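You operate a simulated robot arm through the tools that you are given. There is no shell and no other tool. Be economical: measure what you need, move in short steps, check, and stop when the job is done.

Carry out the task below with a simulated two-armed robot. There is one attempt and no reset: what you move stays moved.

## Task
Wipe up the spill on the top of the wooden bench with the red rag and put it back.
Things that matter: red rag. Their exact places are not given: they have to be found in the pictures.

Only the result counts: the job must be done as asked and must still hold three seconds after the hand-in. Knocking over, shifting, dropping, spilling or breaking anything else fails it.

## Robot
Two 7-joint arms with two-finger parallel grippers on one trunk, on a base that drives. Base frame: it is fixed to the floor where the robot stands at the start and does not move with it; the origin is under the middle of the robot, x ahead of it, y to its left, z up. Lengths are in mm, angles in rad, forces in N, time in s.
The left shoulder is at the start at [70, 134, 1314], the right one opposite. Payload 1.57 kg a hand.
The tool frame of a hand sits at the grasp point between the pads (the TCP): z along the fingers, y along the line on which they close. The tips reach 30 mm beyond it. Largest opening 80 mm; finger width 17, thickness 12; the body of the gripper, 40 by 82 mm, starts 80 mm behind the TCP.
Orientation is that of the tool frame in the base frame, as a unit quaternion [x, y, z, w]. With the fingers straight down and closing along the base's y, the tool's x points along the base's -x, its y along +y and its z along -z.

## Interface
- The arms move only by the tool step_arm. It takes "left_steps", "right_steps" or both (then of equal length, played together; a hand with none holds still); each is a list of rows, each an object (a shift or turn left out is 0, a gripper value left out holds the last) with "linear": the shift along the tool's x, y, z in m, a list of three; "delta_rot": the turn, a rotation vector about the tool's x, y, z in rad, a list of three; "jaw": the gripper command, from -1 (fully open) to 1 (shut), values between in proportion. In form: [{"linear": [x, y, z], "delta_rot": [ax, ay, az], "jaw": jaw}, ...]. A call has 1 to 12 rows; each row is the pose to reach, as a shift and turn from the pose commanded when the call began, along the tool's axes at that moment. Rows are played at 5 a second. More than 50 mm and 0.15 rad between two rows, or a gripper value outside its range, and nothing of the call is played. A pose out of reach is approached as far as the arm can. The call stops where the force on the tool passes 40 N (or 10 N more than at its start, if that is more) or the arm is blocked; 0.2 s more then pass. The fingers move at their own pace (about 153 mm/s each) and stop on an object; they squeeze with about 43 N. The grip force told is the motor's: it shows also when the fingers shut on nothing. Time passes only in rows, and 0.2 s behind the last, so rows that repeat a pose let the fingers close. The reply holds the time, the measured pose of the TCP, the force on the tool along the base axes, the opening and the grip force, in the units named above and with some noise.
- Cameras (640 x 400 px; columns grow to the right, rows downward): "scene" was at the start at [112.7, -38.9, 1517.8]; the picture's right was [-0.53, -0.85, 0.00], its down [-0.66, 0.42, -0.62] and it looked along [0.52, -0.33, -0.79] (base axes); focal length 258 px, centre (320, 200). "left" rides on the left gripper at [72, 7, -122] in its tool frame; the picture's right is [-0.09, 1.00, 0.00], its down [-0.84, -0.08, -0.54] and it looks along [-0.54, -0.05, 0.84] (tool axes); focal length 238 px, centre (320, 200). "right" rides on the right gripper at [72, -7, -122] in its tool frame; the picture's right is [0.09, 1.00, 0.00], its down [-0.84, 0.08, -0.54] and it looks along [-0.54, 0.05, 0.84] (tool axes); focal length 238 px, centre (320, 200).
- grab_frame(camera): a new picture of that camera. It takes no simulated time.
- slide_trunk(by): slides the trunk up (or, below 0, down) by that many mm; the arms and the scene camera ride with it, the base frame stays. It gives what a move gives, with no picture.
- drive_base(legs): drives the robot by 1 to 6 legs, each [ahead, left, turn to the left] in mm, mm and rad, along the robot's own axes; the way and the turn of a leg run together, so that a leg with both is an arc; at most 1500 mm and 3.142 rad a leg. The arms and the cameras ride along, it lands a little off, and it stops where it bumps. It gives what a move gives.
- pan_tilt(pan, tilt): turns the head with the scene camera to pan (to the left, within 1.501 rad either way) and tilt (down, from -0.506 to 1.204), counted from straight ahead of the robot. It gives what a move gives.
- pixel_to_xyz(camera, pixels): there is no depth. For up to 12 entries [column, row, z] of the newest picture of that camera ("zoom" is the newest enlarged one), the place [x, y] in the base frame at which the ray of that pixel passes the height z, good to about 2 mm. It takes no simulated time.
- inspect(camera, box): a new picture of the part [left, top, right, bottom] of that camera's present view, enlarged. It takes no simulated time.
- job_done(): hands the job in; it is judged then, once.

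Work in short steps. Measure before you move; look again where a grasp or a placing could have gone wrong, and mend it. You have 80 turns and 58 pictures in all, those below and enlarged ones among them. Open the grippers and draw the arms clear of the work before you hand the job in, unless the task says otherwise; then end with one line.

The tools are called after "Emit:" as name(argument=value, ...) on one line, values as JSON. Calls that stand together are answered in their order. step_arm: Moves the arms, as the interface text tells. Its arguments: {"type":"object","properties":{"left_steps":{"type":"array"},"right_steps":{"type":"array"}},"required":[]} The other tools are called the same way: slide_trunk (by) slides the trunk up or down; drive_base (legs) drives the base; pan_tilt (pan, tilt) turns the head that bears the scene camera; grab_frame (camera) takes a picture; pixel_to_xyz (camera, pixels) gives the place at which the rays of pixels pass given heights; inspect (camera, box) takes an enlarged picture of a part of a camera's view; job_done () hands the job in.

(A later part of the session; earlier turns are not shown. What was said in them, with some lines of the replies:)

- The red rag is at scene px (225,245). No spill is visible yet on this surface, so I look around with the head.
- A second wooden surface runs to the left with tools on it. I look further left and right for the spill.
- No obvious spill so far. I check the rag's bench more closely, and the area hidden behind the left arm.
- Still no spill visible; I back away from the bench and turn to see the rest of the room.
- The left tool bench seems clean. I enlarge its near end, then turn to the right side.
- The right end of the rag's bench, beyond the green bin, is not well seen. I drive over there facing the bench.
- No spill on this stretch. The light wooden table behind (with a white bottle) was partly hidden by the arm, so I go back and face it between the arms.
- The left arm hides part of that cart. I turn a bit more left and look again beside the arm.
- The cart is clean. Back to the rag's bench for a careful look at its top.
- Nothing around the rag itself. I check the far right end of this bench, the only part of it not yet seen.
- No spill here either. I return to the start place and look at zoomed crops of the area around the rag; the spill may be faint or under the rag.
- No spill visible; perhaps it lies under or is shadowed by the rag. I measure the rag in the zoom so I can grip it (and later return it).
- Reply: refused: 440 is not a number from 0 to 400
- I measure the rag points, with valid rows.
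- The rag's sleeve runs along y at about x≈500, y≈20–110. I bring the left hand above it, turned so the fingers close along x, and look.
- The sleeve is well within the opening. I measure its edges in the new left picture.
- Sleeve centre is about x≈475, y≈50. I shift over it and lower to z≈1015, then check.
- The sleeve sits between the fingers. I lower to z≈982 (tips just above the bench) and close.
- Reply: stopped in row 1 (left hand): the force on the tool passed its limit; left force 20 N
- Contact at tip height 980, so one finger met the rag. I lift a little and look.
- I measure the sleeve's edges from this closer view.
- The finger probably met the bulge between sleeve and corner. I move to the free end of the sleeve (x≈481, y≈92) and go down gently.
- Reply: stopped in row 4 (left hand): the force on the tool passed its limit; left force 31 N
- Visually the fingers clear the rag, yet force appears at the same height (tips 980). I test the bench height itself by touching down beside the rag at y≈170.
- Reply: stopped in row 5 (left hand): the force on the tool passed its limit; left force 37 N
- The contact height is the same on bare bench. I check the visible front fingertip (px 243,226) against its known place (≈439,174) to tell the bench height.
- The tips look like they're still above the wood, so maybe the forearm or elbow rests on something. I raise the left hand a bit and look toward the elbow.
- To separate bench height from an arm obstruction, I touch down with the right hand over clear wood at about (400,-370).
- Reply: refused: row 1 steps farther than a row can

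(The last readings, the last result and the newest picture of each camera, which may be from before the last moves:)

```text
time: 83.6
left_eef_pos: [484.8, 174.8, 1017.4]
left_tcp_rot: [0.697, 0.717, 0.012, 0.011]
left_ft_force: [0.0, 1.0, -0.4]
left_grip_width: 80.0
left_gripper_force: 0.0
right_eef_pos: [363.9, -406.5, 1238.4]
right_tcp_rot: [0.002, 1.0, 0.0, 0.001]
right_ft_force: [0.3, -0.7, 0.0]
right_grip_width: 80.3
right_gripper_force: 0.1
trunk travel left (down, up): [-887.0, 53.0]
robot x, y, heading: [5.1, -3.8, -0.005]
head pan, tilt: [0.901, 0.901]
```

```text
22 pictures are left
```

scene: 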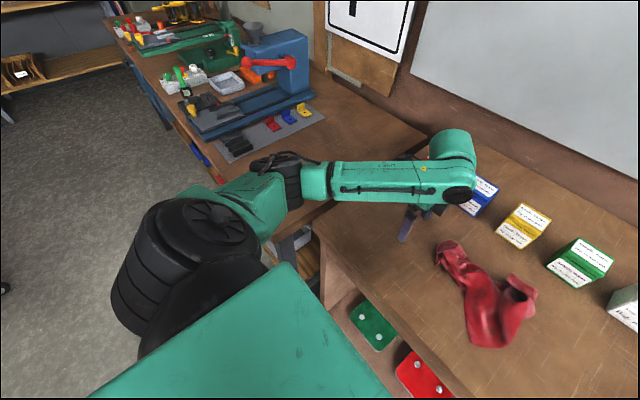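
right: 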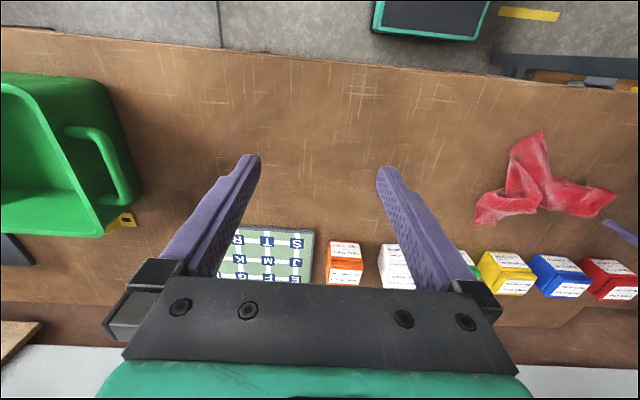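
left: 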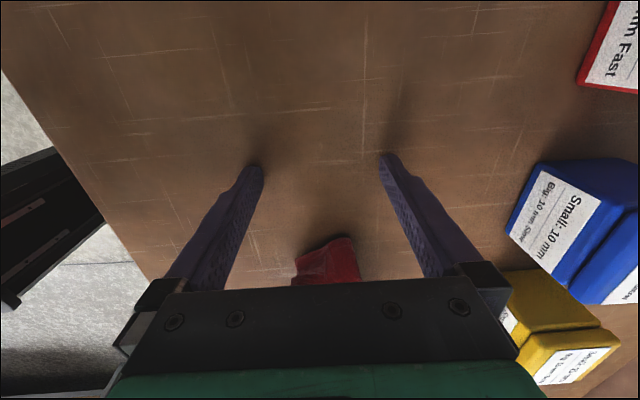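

The path below the right hand is clear wood. I repeat the touch with smaller rows.

Emit:
step_arm(right_steps=[{"linear": [-0.02, 0.02, 0.03]}, {"linear": [-0.035, 0.035, 0.07]}, {"linear": [-0.035, 0.035, 0.115]}, {"linear": [-0.035, 0.035, 0.16]}, {"linear": [-0.035, 0.035, 0.2]}, {"linear": [-0.035, 0.035, 0.217]}, {"linear": [-0.035, 0.035, 0.226]}, {"linear": [-0.035, 0.035, 0.234]}, {"linear": [-0.035, 0.035, 0.242]}, {"linear": [-0.035, 0.035, 0.25]}, {"linear": [-0.035, 0.035, 0.256]}])

```text
time: 85.5
left_eef_pos: [479.9, 175.0, 1020.1]
left_tcp_rot: [0.698, 0.716, 0.012, 0.015]
left_ft_force: [0.2, -1.4, -0.3]
left_grip_width: 80.0
left_gripper_force: 0.0
right_eef_pos: [398.8, -371.6, 1009.3]
right_tcp_rot: [0.002, 1.0, -0.002, 0.012]
right_ft_force: [-14.0, 1.3, 25.9]
right_grip_width: 80.0
right_gripper_force: 0.0
trunk travel left (down, up): [-887.0, 53.0]
robot x, y, heading: [6.3, -3.0, -0.006]
head pan, tilt: [0.901, 0.901]
stopped in row 9 (right hand): the force on the tool passed its limit (the readings are from after the stop); the commanded pose is now the measured one
```

Bench contact comes at TCP z≈1010 for both hands, so the top is really at about 980. I raise the right hand away and move the left hand back to the sleeve at z≈1013, then close.

Emit:
step_arm(right_steps=[{"linear": [0, 0, -0.04]}, {"linear": [0, 0, -0.08]}, {"linear": [0, -0.015, -0.12]}, {"linear": [0.015, -0.03, -0.16]}, {"linear": [0.03, -0.03, -0.2]}, {"linear": [0.035, -0.03, -0.23]}], left_steps=[{"linear": [0, 0, -0.04]}, {"linear": [-0.04, -0.003, -0.05]}, {"linear": [-0.08, -0.006, -0.05]}, {"linear": [-0.11, -0.007, -0.04]}, {"linear": [-0.11, -0.007, -0.02]}, {"linear": [-0.11, -0.007, 0]}])

Emit:
grab_frame(camera="left")

```text
time: 87.0
left_eef_pos: [481.9, 66.5, 1018.2]
left_tcp_rot: [0.697, 0.717, 0.012, 0.011]
left_ft_force: [0.9, -0.9, -0.5]
left_grip_width: 80.1
left_gripper_force: 0.1
right_eef_pos: [365.1, -400.2, 1235.0]
right_tcp_rot: [0.003, 1.0, -0.001, 0.009]
right_ft_force: [0.0, 0.0, 0.3]
right_grip_width: 80.0
right_gripper_force: 0.0
trunk travel left (down, up): [-887.0, 53.0]
robot x, y, heading: [6.4, -5.9, 0.002]
head pan, tilt: [0.901, 0.901]
```

```text
21 pictures are left
```

left: 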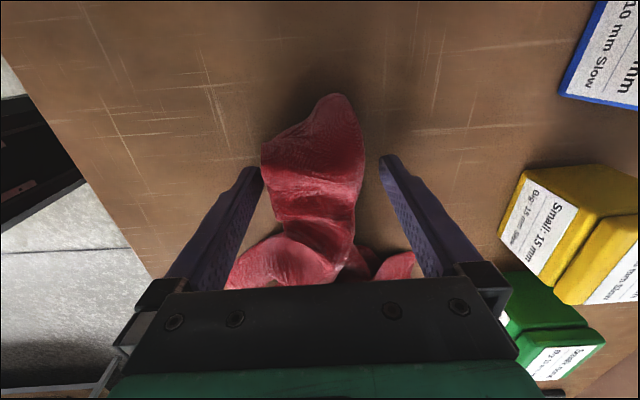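

The sleeve is between the fingers. I lower to about z=1013 and close.

Emit:
step_arm(left_steps=[{"linear": [0, -0.005, 0.004]}, {"linear": [0, -0.005, 0.004], "jaw": 1}, {"linear": [0, -0.005, 0.004], "jaw": 1}, {"linear": [0, -0.005, 0.004], "jaw": 1}, {"linear": [0, -0.005, 0.004], "jaw": 1}, {"linear": [0, -0.005, 0.004], "jaw": 1}])

```text
time: 88.3
left_eef_pos: [475.8, 65.5, 1014.0]
left_tcp_rot: [0.697, 0.717, 0.011, 0.011]
left_ft_force: [1.1, -0.5, 3.9]
left_grip_width: 6.2
left_gripper_force: 25.9
right_eef_pos: [364.6, -400.6, 1236.3]
right_tcp_rot: [0.002, 1.0, -0.002, 0.011]
right_ft_force: [0.4, -0.1, 0.3]
right_grip_width: 80.0
right_gripper_force: 0.0
trunk travel left (down, up): [-887.0, 53.0]
robot x, y, heading: [0.1, -5.6, -0.005]
head pan, tilt: [0.901, 0.901]
```

Fingers stopped at 6 mm with 26 N: likely a soft fold is gripped. I lift 100 mm and look.

Emit:
step_arm(left_steps=[{"linear": [0, 0, -0.03]}, {"linear": [0, 0, -0.06]}, {"linear": [0, 0, -0.1]}, {"linear": [0, 0, -0.13]}, {"linear": [0, 0, -0.13]}])

Emit:
pan_tilt(pan=0.0, tilt=0.95)

Emit:
grab_frame(camera="scene")

```text
time: 89.5
left_eef_pos: [472.7, 65.5, 1143.3]
left_tcp_rot: [0.697, 0.717, 0.012, 0.01]
left_ft_force: [0.3, -0.7, -0.5]
left_grip_width: 6.1
left_gripper_force: 25.9
right_eef_pos: [364.5, -400.3, 1236.2]
right_tcp_rot: [0.002, 1.0, -0.001, 0.01]
right_ft_force: [-0.1, 0.2, 0.6]
right_grip_width: 79.9
right_gripper_force: 0.1
trunk travel left (down, up): [-887.0, 53.0]
robot x, y, heading: [4.9, -5.2, -0.008]
head pan, tilt: [0.901, 0.901]
```

```text
time: 90.8
left_eef_pos: [472.2, 64.3, 1142.6]
left_tcp_rot: [0.698, 0.716, 0.012, 0.011]
left_ft_force: [0.1, -0.7, 0.8]
left_grip_width: 5.9
left_gripper_force: 26.0
right_eef_pos: [365.4, -400.1, 1234.9]
right_tcp_rot: [0.003, 1.0, -0.002, 0.01]
right_ft_force: [0.7, 0.0, 0.4]
right_grip_width: 80.0
right_gripper_force: 0.0
trunk travel left (down, up): [-887.0, 53.0]
robot x, y, heading: [6.1, -4.1, -0.001]
head pan, tilt: [0.0, 0.949]
```

```text
20 pictures are left
```

scene: 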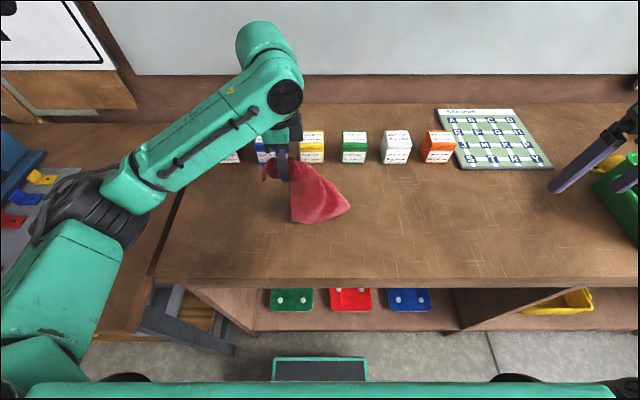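

The rag is held; nothing obvious beneath. I zoom in on the bare wood to search for a faint spill.

Emit:
inspect(camera="scene", box=[350, 160, 470, 235])

Emit:
inspect(camera="scene", box=[460, 165, 590, 246])

Emit:
inspect(camera="scene", box=[150, 180, 310, 280])

```text
5.33 times, centred on (410, 198) of scene
```

zoom: 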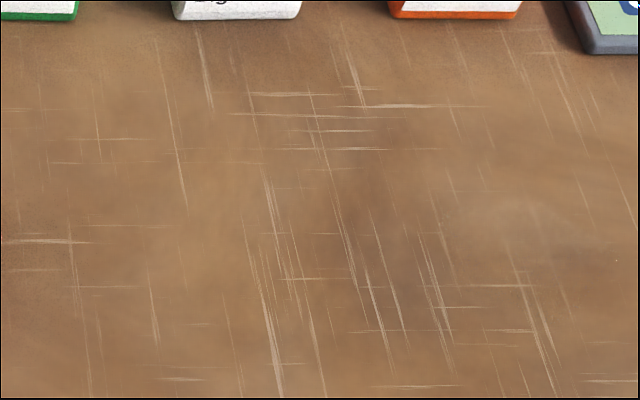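

```text
4.92 times, centred on (525, 206) of scene
```

zoom: 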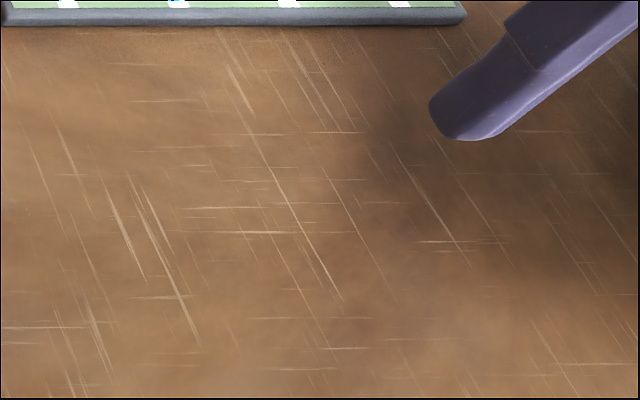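

```text
4.00 times, centred on (230, 230) of scene
```

zoom: 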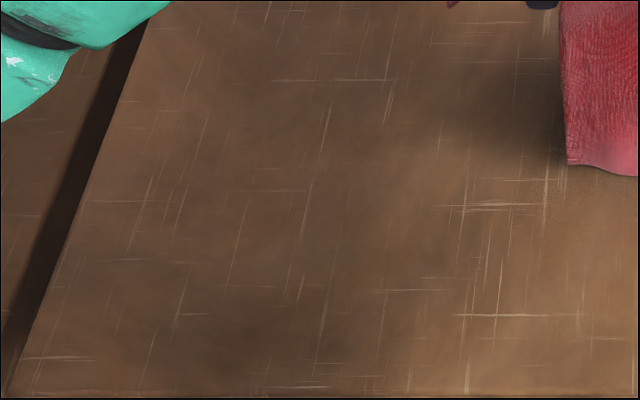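

In the first zoom there is a faint hazy patch near zoom (480,220), i.e. scene px ≈(437,203), possibly a clear spill. I locate it and bring the right wrist camera over it.

Emit:
pixel_to_xyz(camera="scene", pixels=[[437, 203, 979], [420, 203, 979], [455, 203, 979], [437, 190, 979], [437, 215, 979], [350, 285, 979], [500, 168, 979]])

Emit:
inspect(camera="right", box=[240, 50, 460, 188])

```text
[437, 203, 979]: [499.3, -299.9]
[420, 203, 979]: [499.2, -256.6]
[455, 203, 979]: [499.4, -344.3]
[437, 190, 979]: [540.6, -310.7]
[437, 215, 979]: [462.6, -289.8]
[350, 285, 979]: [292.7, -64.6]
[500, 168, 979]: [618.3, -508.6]
```

```text
2.90 times, centred on (350, 119) of right
```

zoom: 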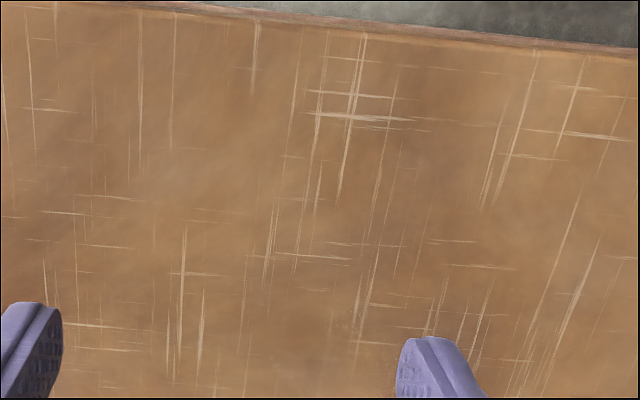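

I move the right hand to about (485,-300,1180) so its camera sees that patch closely.

Emit:
step_arm(right_steps=[{"linear": [-0.025, 0.025, 0.01]}, {"linear": [-0.05, 0.05, 0.02]}, {"linear": [-0.075, 0.075, 0.03]}, {"linear": [-0.1, 0.1, 0.045]}, {"linear": [-0.12, 0.1, 0.055]}, {"linear": [-0.12, 0.1, 0.055]}])

Emit:
grab_frame(camera="right")

```text
time: 92.2
left_eef_pos: [471.8, 64.0, 1143.4]
left_tcp_rot: [0.698, 0.716, 0.012, 0.012]
left_ft_force: [0.2, -0.1, -1.5]
left_grip_width: 6.0
left_gripper_force: 26.1
right_eef_pos: [485.8, -302.2, 1181.4]
right_tcp_rot: [0.002, 1.0, -0.002, 0.009]
right_ft_force: [0.7, -0.3, 0.3]
right_grip_width: 79.8
right_gripper_force: 0.1
trunk travel left (down, up): [-887.0, 53.0]
robot x, y, heading: [5.1, -4.0, 0.003]
head pan, tilt: [0.0, 0.949]
```

```text
15 pictures are left
```

right: 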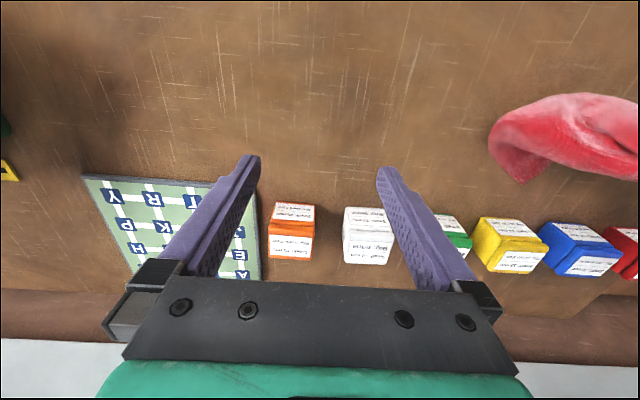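

There may be a greyish patch between the fingers near px (330,90). I enlarge it.

Emit:
inspect(camera="right", box=[220, 30, 440, 168])

```text
2.90 times, centred on (330, 99) of right
```

zoom: 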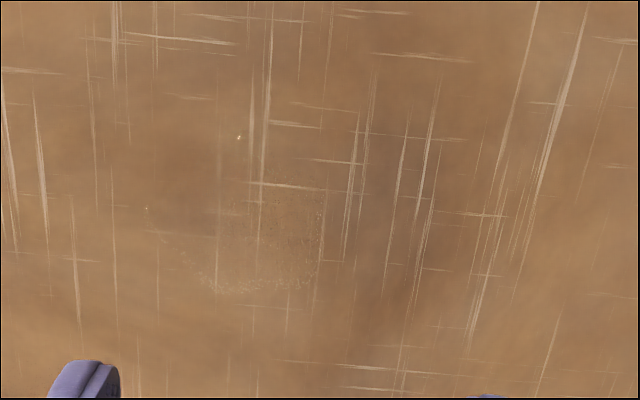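

A clear film shows up: speckled edge along zoom (155,235)→(215,290)→(320,260), with specks at (240,137) and (147,208). I locate it.

Emit:
pixel_to_xyz(camera="zoom", pixels=[[155, 235, 979], [215, 292, 979], [280, 288, 979], [322, 260, 979], [325, 190, 979], [240, 137, 979], [147, 208, 979], [270, 230, 979], [215, 150, 979]])

Emit:
inspect(camera="right", box=[265, 65, 345, 135])

Emit:
inspect(camera="scene", box=[405, 180, 485, 230])

```text
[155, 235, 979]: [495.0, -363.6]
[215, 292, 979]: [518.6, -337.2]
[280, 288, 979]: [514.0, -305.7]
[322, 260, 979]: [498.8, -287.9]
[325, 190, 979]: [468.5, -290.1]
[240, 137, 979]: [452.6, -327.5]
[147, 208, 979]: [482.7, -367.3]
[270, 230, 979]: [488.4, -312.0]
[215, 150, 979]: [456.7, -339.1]
```

```text
5.71 times, centred on (305, 100) of right
```

zoom: 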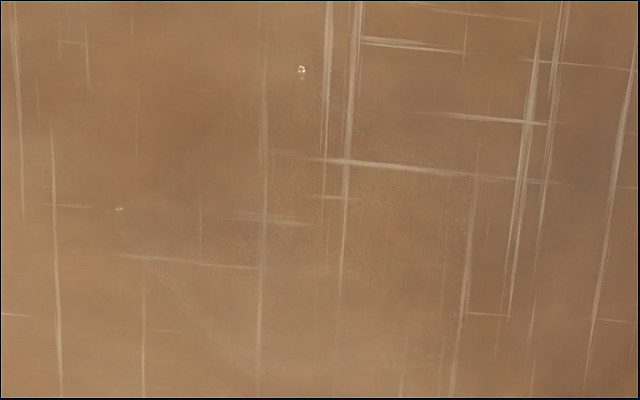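

```text
8.00 times, centred on (445, 205) of scene
```

zoom: 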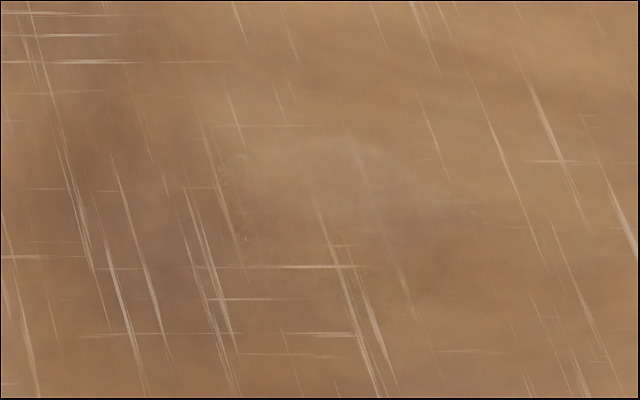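

The clear film spans about x 450–520, y −370…−285 (centre ≈(485,−327)). I raise and retract the right hand, then drive right ~390 mm so the left hand with the rag comes over it.

Emit:
step_arm(right_steps=[{"linear": [0.03, 0, -0.035]}, {"linear": [0.06, 0, -0.07]}, {"linear": [0.09, -0.02, -0.1]}, {"linear": [0.12, -0.04, -0.12]}, {"linear": [0.15, -0.04, -0.12]}])

Emit:
drive_base(legs=[[0, -360, 0]])

Emit:
grab_frame(camera="scene")

```text
time: 93.3
left_eef_pos: [470.5, 63.9, 1143.9]
left_tcp_rot: [0.697, 0.717, 0.013, 0.011]
left_ft_force: [0.2, -0.6, -0.2]
left_grip_width: 6.2
left_gripper_force: 25.6
right_eef_pos: [333.5, -341.0, 1300.1]
right_tcp_rot: [0.003, 1.0, -0.002, 0.009]
right_ft_force: [-0.4, 0.5, 0.2]
right_grip_width: 79.9
right_gripper_force: 0.0
trunk travel left (down, up): [-887.0, 53.0]
robot x, y, heading: [3.1, -1.5, -0.003]
head pan, tilt: [0.0, 0.949]
```

```text
time: 95.7
left_eef_pos: [471.3, -297.0, 1141.5]
left_tcp_rot: [0.699, 0.715, 0.011, 0.011]
left_ft_force: [0.0, 0.1, 0.0]
left_grip_width: 6.0
left_gripper_force: 26.0
right_eef_pos: [330.8, -702.2, 1299.8]
right_tcp_rot: [0.005, 1.0, -0.002, 0.01]
right_ft_force: [-0.1, -0.2, 0.5]
right_grip_width: 80.0
right_gripper_force: 0.0
trunk travel left (down, up): [-887.0, 53.0]
robot x, y, heading: [0.5, -366.6, -0.005]
head pan, tilt: [0.0, 0.949]
```

```text
11 pictures are left
```

scene: 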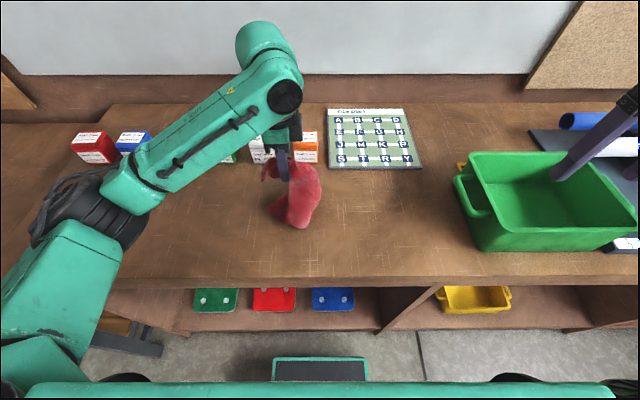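

The rag hangs between the fingers above the spill. I lower it to about z=1030 at (482,−327).

Emit:
step_arm(left_steps=[{"linear": [-0.015, 0.006, 0.02]}, {"linear": [-0.03, 0.011, 0.05]}, {"linear": [-0.03, 0.011, 0.08]}, {"linear": [-0.03, 0.011, 0.1]}, {"linear": [-0.03, 0.011, 0.112]}, {"linear": [-0.03, 0.011, 0.12]}])

Emit:
grab_frame(camera="scene")

```text
time: 97.1
left_eef_pos: [485.9, -330.5, 1022.7]
left_tcp_rot: [0.699, 0.715, 0.011, 0.013]
left_ft_force: [0.0, -0.1, 1.4]
left_grip_width: 6.2
left_gripper_force: 26.2
right_eef_pos: [330.2, -703.6, 1299.9]
right_tcp_rot: [0.003, 1.0, -0.002, 0.009]
right_ft_force: [0.4, -0.3, 0.1]
right_grip_width: 80.0
right_gripper_force: 0.0
trunk travel left (down, up): [-887.0, 53.0]
robot x, y, heading: [2.4, -362.8, -0.011]
head pan, tilt: [0.0, 0.949]
```

```text
10 pictures are left
```

scene: 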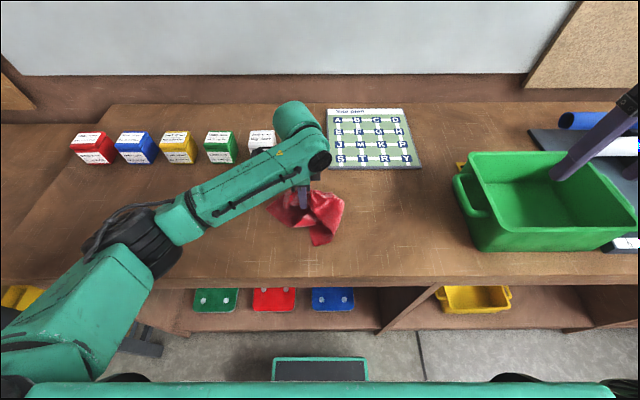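

The rag now lies on the bench under the fingers. I press lightly (z≈1015) and wipe back and forth over the spill area.

Emit:
step_arm(left_steps=[{"linear": [0, 0, 0.007]}, {"linear": [0.04, 0, 0.008]}, {"linear": [0.06, -0.035, 0.008]}, {"linear": [0.06, 0, 0.008]}, {"linear": [0.06, 0.035, 0.008]}, {"linear": [0.035, 0.035, 0.008]}, {"linear": [0.035, 0, 0.008]}, {"linear": [0.035, -0.045, 0.008]}, {"linear": [0.01, -0.045, 0.008]}, {"linear": [0.01, 0, 0.008]}, {"linear": [0.01, 0.035, 0.008]}, {"linear": [0.01, 0.035, 0.008]}])

```text
time: 99.7
left_eef_pos: [519.5, -317.1, 1016.1]
left_tcp_rot: [0.699, 0.715, 0.012, 0.011]
left_ft_force: [-0.3, 0.2, 0.2]
left_grip_width: 6.1
left_gripper_force: 25.4
right_eef_pos: [328.9, -703.9, 1300.4]
right_tcp_rot: [0.005, 1.0, -0.002, 0.009]
right_ft_force: [0.8, 0.3, -0.3]
right_grip_width: 79.9
right_gripper_force: 0.2
trunk travel left (down, up): [-887.0, 53.0]
robot x, y, heading: [1.9, -362.8, -0.001]
head pan, tilt: [0.0, 0.949]
```

Half done with almost no contact force; I press 3 mm lower and continue over the remaining part.

Emit:
step_arm(left_steps=[{"linear": [-0.015, 0, 0.003]}, {"linear": [-0.015, -0.04, 0.003]}, {"linear": [-0.015, -0.08, 0.003]}, {"linear": [-0.035, -0.08, 0.003]}, {"linear": [-0.035, -0.04, 0.003]}, {"linear": [-0.035, 0, 0.003]}, {"linear": [-0.055, 0, 0.003]}, {"linear": [-0.055, -0.04, 0.003]}, {"linear": [-0.055, -0.08, 0.003]}, {"linear": [-0.075, -0.08, 0.003]}, {"linear": [-0.075, -0.04, 0.003]}, {"linear": [-0.075, 0, 0.003]}])

Emit:
step_arm(left_steps=[{"linear": [0.02, -0.02, 0]}, {"linear": [0.045, -0.05, 0]}, {"linear": [0.075, -0.08, 0]}, {"linear": [0.1, -0.08, 0]}, {"linear": [0.1, -0.04, 0]}, {"linear": [0.1, 0, 0]}, {"linear": [0.075, 0, 0]}, {"linear": [0.075, -0.04, 0]}, {"linear": [0.05, -0.08, 0]}, {"linear": [0.05, -0.04, 0]}, {"linear": [0.05, 0, 0]}, {"linear": [0.05, -0.04, 0]}])

```text
time: 102.3
left_eef_pos: [523.4, -394.8, 1012.6]
left_tcp_rot: [0.699, 0.715, 0.011, 0.013]
left_ft_force: [-0.4, -0.8, 4.1]
left_grip_width: 6.0
left_gripper_force: 26.0
right_eef_pos: [331.6, -703.5, 1298.4]
right_tcp_rot: [0.004, 1.0, -0.002, 0.009]
right_ft_force: [0.0, -0.3, -0.1]
right_grip_width: 79.9
right_gripper_force: 0.1
trunk travel left (down, up): [-887.0, 53.0]
robot x, y, heading: [1.9, -366.3, -0.008]
head pan, tilt: [0.0, 0.949]
```

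```text
time: 104.9
left_eef_pos: [477.9, -343.4, 1013.2]
left_tcp_rot: [0.7, 0.714, 0.012, 0.013]
left_ft_force: [0.6, 1.5, -0.3]
left_grip_width: 6.1
left_gripper_force: 26.1
right_eef_pos: [328.5, -702.6, 1300.6]
right_tcp_rot: [0.004, 1.0, -0.002, 0.011]
right_ft_force: [-0.8, -0.6, 0.4]
right_grip_width: 79.9
right_gripper_force: 0.1
trunk travel left (down, up): [-887.0, 53.0]
robot x, y, heading: [-1.1, -367.1, -0.009]
head pan, tilt: [0.0, 0.949]
```

Wiped. I lift, drive back left, and put the right camera back over the same place to check the film.

Emit:
step_arm(left_steps=[{"linear": [0, 0, -0.04]}, {"linear": [0, 0, -0.08]}, {"linear": [0, 0, -0.13]}])

Emit:
drive_base(legs=[[0, 365, 0.006]])

Emit:
step_arm(right_steps=[{"linear": [-0.03, 0.0, 0]}, {"linear": [-0.06, 0.02, 0.02]}, {"linear": [-0.09, 0.03, 0.05]}, {"linear": [-0.12, 0.04, 0.08]}, {"linear": [-0.15, 0.04, 0.11]}, {"linear": [-0.155, 0.04, 0.119]}, {"linear": [-0.155, 0.04, 0.119]}])

Emit:
inspect(camera="right", box=[220, 30, 440, 168])

Emit:
grab_frame(camera="scene")

```text
time: 105.7
left_eef_pos: [476.9, -342.3, 1142.9]
left_tcp_rot: [0.699, 0.715, 0.012, 0.011]
left_ft_force: [0.9, 0.2, -0.8]
left_grip_width: 6.3
left_gripper_force: 25.8
right_eef_pos: [329.2, -705.1, 1300.3]
right_tcp_rot: [0.005, 1.0, -0.002, 0.01]
right_ft_force: [0.1, 0.2, 0.2]
right_grip_width: 79.9
right_gripper_force: 0.0
trunk travel left (down, up): [-887.0, 53.0]
robot x, y, heading: [2.1, -365.9, -0.008]
head pan, tilt: [0.0, 0.949]
```

```text
time: 108.0
left_eef_pos: [481.0, 17.4, 1141.7]
left_tcp_rot: [0.697, 0.717, 0.012, 0.011]
left_ft_force: [0.0, -0.6, 1.0]
left_grip_width: 6.2
left_gripper_force: 26.0
right_eef_pos: [333.9, -343.6, 1299.5]
right_tcp_rot: [0.002, 1.0, -0.001, 0.009]
right_ft_force: [0.5, -1.1, -0.6]
right_grip_width: 79.8
right_gripper_force: 0.1
trunk travel left (down, up): [-887.0, 53.0]
robot x, y, heading: [2.3, -5.8, -0.001]
head pan, tilt: [0.0, 0.949]
```

```text
time: 109.6
left_eef_pos: [478.1, 19.0, 1142.7]
left_tcp_rot: [0.697, 0.717, 0.012, 0.011]
left_ft_force: [-0.3, -0.1, -0.3]
left_grip_width: 5.9
left_gripper_force: 26.0
right_eef_pos: [490.6, -301.5, 1185.3]
right_tcp_rot: [0.002, 1.0, -0.002, 0.01]
right_ft_force: [-0.3, 0.0, 0.0]
right_grip_width: 79.8
right_gripper_force: 0.0
trunk travel left (down, up): [-887.0, 53.0]
robot x, y, heading: [5.6, -4.1, -0.008]
head pan, tilt: [0.0, 0.949]
```

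```text
2.90 times, centred on (330, 99) of right
```

zoom: 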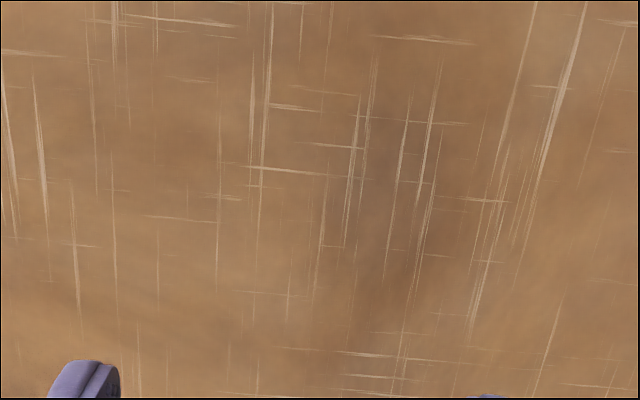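

```text
8 pictures are left
```

scene: 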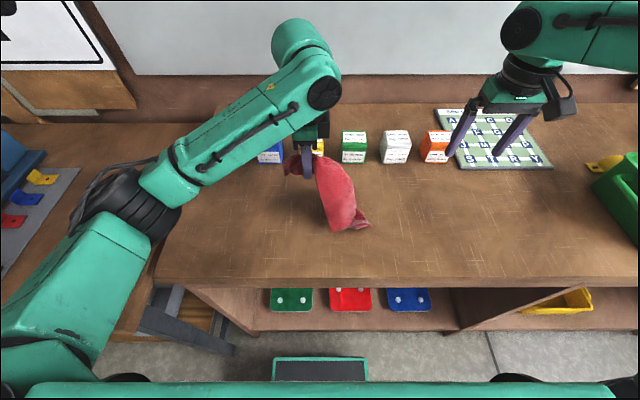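

The film and its specks are gone. The left hand is now at (478,19), near the rag's original middle (≈478,8); I lower it, open, and lift straight up.

Emit:
step_arm(left_steps=[{"linear": [0, 0, 0.04]}, {"linear": [0, 0, 0.08]}, {"linear": [0, 0, 0.11]}, {"linear": [0, 0, 0.125]}, {"linear": [0, 0, 0.125], "jaw": -0.3}, {"linear": [0, 0, 0.125], "jaw": -0.3}, {"linear": [0, 0, 0.11], "jaw": -0.3}, {"linear": [0, 0, 0.08]}, {"linear": [0, 0, 0.04]}, {"linear": [0, 0, 0.0]}, {"linear": [0, 0, -0.04]}], right_steps=[{"linear": [0.02, 0, -0.03]}, {"linear": [0.04, 0, -0.06]}, {"linear": [0.07, -0.02, -0.06]}, {"linear": [0.1, -0.05, -0.06]}, {"linear": [0.12, -0.09, -0.06]}, {"linear": [0.12, -0.1, -0.06]}, {"linear": [0.12, -0.1, -0.06]}, {"linear": [0.12, -0.1, -0.06]}, {"linear": [0.12, -0.1, -0.06]}, {"linear": [0.12, -0.1, -0.06]}, {"linear": [0.12, -0.1, -0.06]}])

Emit:
grab_frame(camera="scene")

```text
time: 112.0
left_eef_pos: [477.8, 18.0, 1182.6]
left_tcp_rot: [0.697, 0.717, 0.012, 0.012]
left_ft_force: [0.1, 0.3, 0.2]
left_grip_width: 52.3
left_gripper_force: 0.2
right_eef_pos: [368.6, -402.3, 1240.9]
right_tcp_rot: [0.002, 1.0, -0.002, 0.009]
right_ft_force: [-0.1, -0.3, 0.6]
right_grip_width: 80.0
right_gripper_force: 0.0
trunk travel left (down, up): [-887.0, 53.0]
robot x, y, heading: [-0.3, -3.5, -0.005]
head pan, tilt: [0.0, 0.949]
```

```text
7 pictures are left
```

scene: 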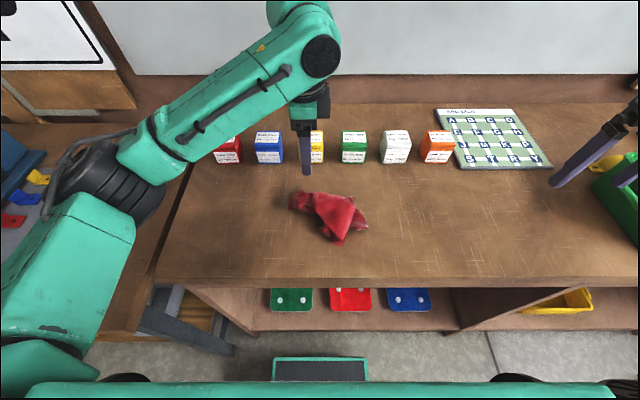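

The rag lies about 12 px (≈30 mm) to the right of its original place (centre 330 vs 318). I re-grip the same part, shift it 30 mm left, and release.

Emit:
step_arm(left_steps=[{"linear": [0, 0, 0.04]}, {"linear": [0, 0, 0.08]}, {"linear": [0, 0, 0.12]}, {"linear": [0, 0, 0.15]}, {"linear": [0, 0, 0.166]}, {"linear": [0, 0, 0.166], "jaw": 1}, {"linear": [0, 0, 0.166], "jaw": 1}, {"linear": [0, 0, 0.166], "jaw": 1}, {"linear": [0, 0, 0.146]}, {"linear": [0.015, 0.003, 0.146]}, {"linear": [0.032, 0.006, 0.146]}, {"linear": [0.032, 0.006, 0.164]}])

Emit:
step_arm(left_steps=[{"linear": [0, 0, 0], "jaw": -0.3}, {"linear": [0, 0, 0], "jaw": -0.3}, {"linear": [0, 0, -0.02]}, {"linear": [0, 0, -0.06]}, {"linear": [0, 0, -0.1]}, {"linear": [0, 0, -0.14]}, {"linear": [0, 0, -0.18]}, {"linear": [0, 0.0, -0.22], "jaw": -1}, {"linear": [0, -0.05, -0.22], "jaw": -1}, {"linear": [0, -0.1, -0.22], "jaw": -1}])

Emit:
grab_frame(camera="scene")

```text
time: 114.6
left_eef_pos: [489.2, 49.4, 1018.1]
left_tcp_rot: [0.697, 0.717, 0.012, 0.012]
left_ft_force: [-0.1, 0.3, 0.7]
left_grip_width: 5.8
left_gripper_force: 25.6
right_eef_pos: [369.1, -401.9, 1241.3]
right_tcp_rot: [0.002, 1.0, -0.002, 0.01]
right_ft_force: [-0.2, -0.8, -0.5]
right_grip_width: 80.1
right_gripper_force: 0.1
trunk travel left (down, up): [-887.0, 53.0]
robot x, y, heading: [5.9, -4.5, -0.004]
head pan, tilt: [0.0, 0.949]
```

```text
time: 116.8
left_eef_pos: [380.0, 49.1, 1235.4]
left_tcp_rot: [0.697, 0.717, 0.012, 0.012]
left_ft_force: [-0.9, -0.1, 0.1]
left_grip_width: 79.9
left_gripper_force: 0.0
right_eef_pos: [368.1, -399.9, 1242.2]
right_tcp_rot: [0.001, 1.0, -0.001, 0.01]
right_ft_force: [-0.1, 1.0, 0.2]
right_grip_width: 80.1
right_gripper_force: 0.1
trunk travel left (down, up): [-887.0, 53.0]
robot x, y, heading: [1.3, -4.4, 0.004]
head pan, tilt: [0.0, 0.949]
```

```text
6 pictures are left
```

scene: 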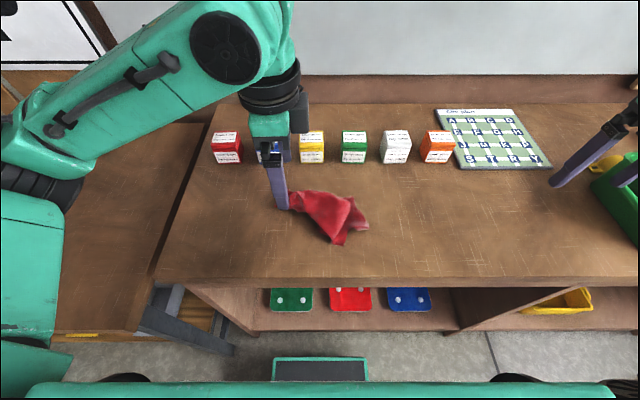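

The rag now spans about px 280–368, tip (340,244), versus originally 276–358, tip (345,246). I move the left arm aside and confirm.

Emit:
step_arm(left_steps=[{"linear": [0.04, 0, -0.02]}, {"linear": [0.08, 0, -0.03]}, {"linear": [0.12, 0, -0.03]}, {"linear": [0.12, 0, -0.03]}])

Emit:
grab_frame(camera="scene")

Emit:
inspect(camera="scene", box=[405, 180, 485, 230])

```text
time: 117.8
left_eef_pos: [378.8, 168.5, 1265.8]
left_tcp_rot: [0.697, 0.717, 0.012, 0.01]
left_ft_force: [0.6, 0.4, -0.6]
left_grip_width: 80.1
left_gripper_force: 0.1
right_eef_pos: [371.1, -402.7, 1242.2]
right_tcp_rot: [0.004, 1.0, -0.001, 0.008]
right_ft_force: [0.9, 0.4, 0.3]
right_grip_width: 80.1
right_gripper_force: 0.0
trunk travel left (down, up): [-887.0, 53.0]
robot x, y, heading: [1.0, -1.2, -0.005]
head pan, tilt: [0.0, 0.949]
```

```text
5 pictures are left
```

scene: 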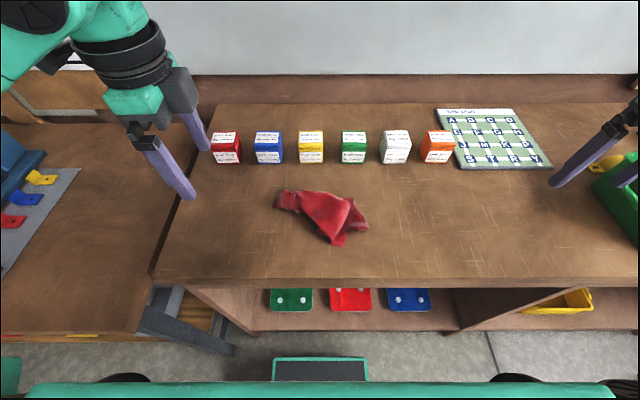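

```text
8.00 times, centred on (445, 205) of scene
```

zoom: 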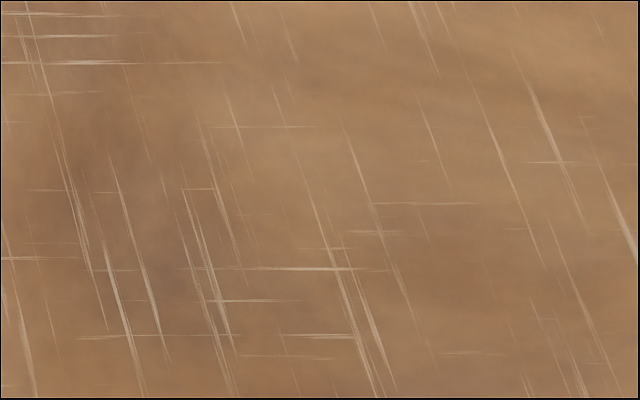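

The spill is gone. The rag spans px 274–369, almost where it was. The other items are unmoved and the grippers are open and clear, so I hand in.

Emit:
job_done()

```text
The job is handed in.
```

The spill on the bench top is wiped up and no longer visible in the closing pictures; the red rag is back within about 25 mm of its original spot, and nothing else was moved.
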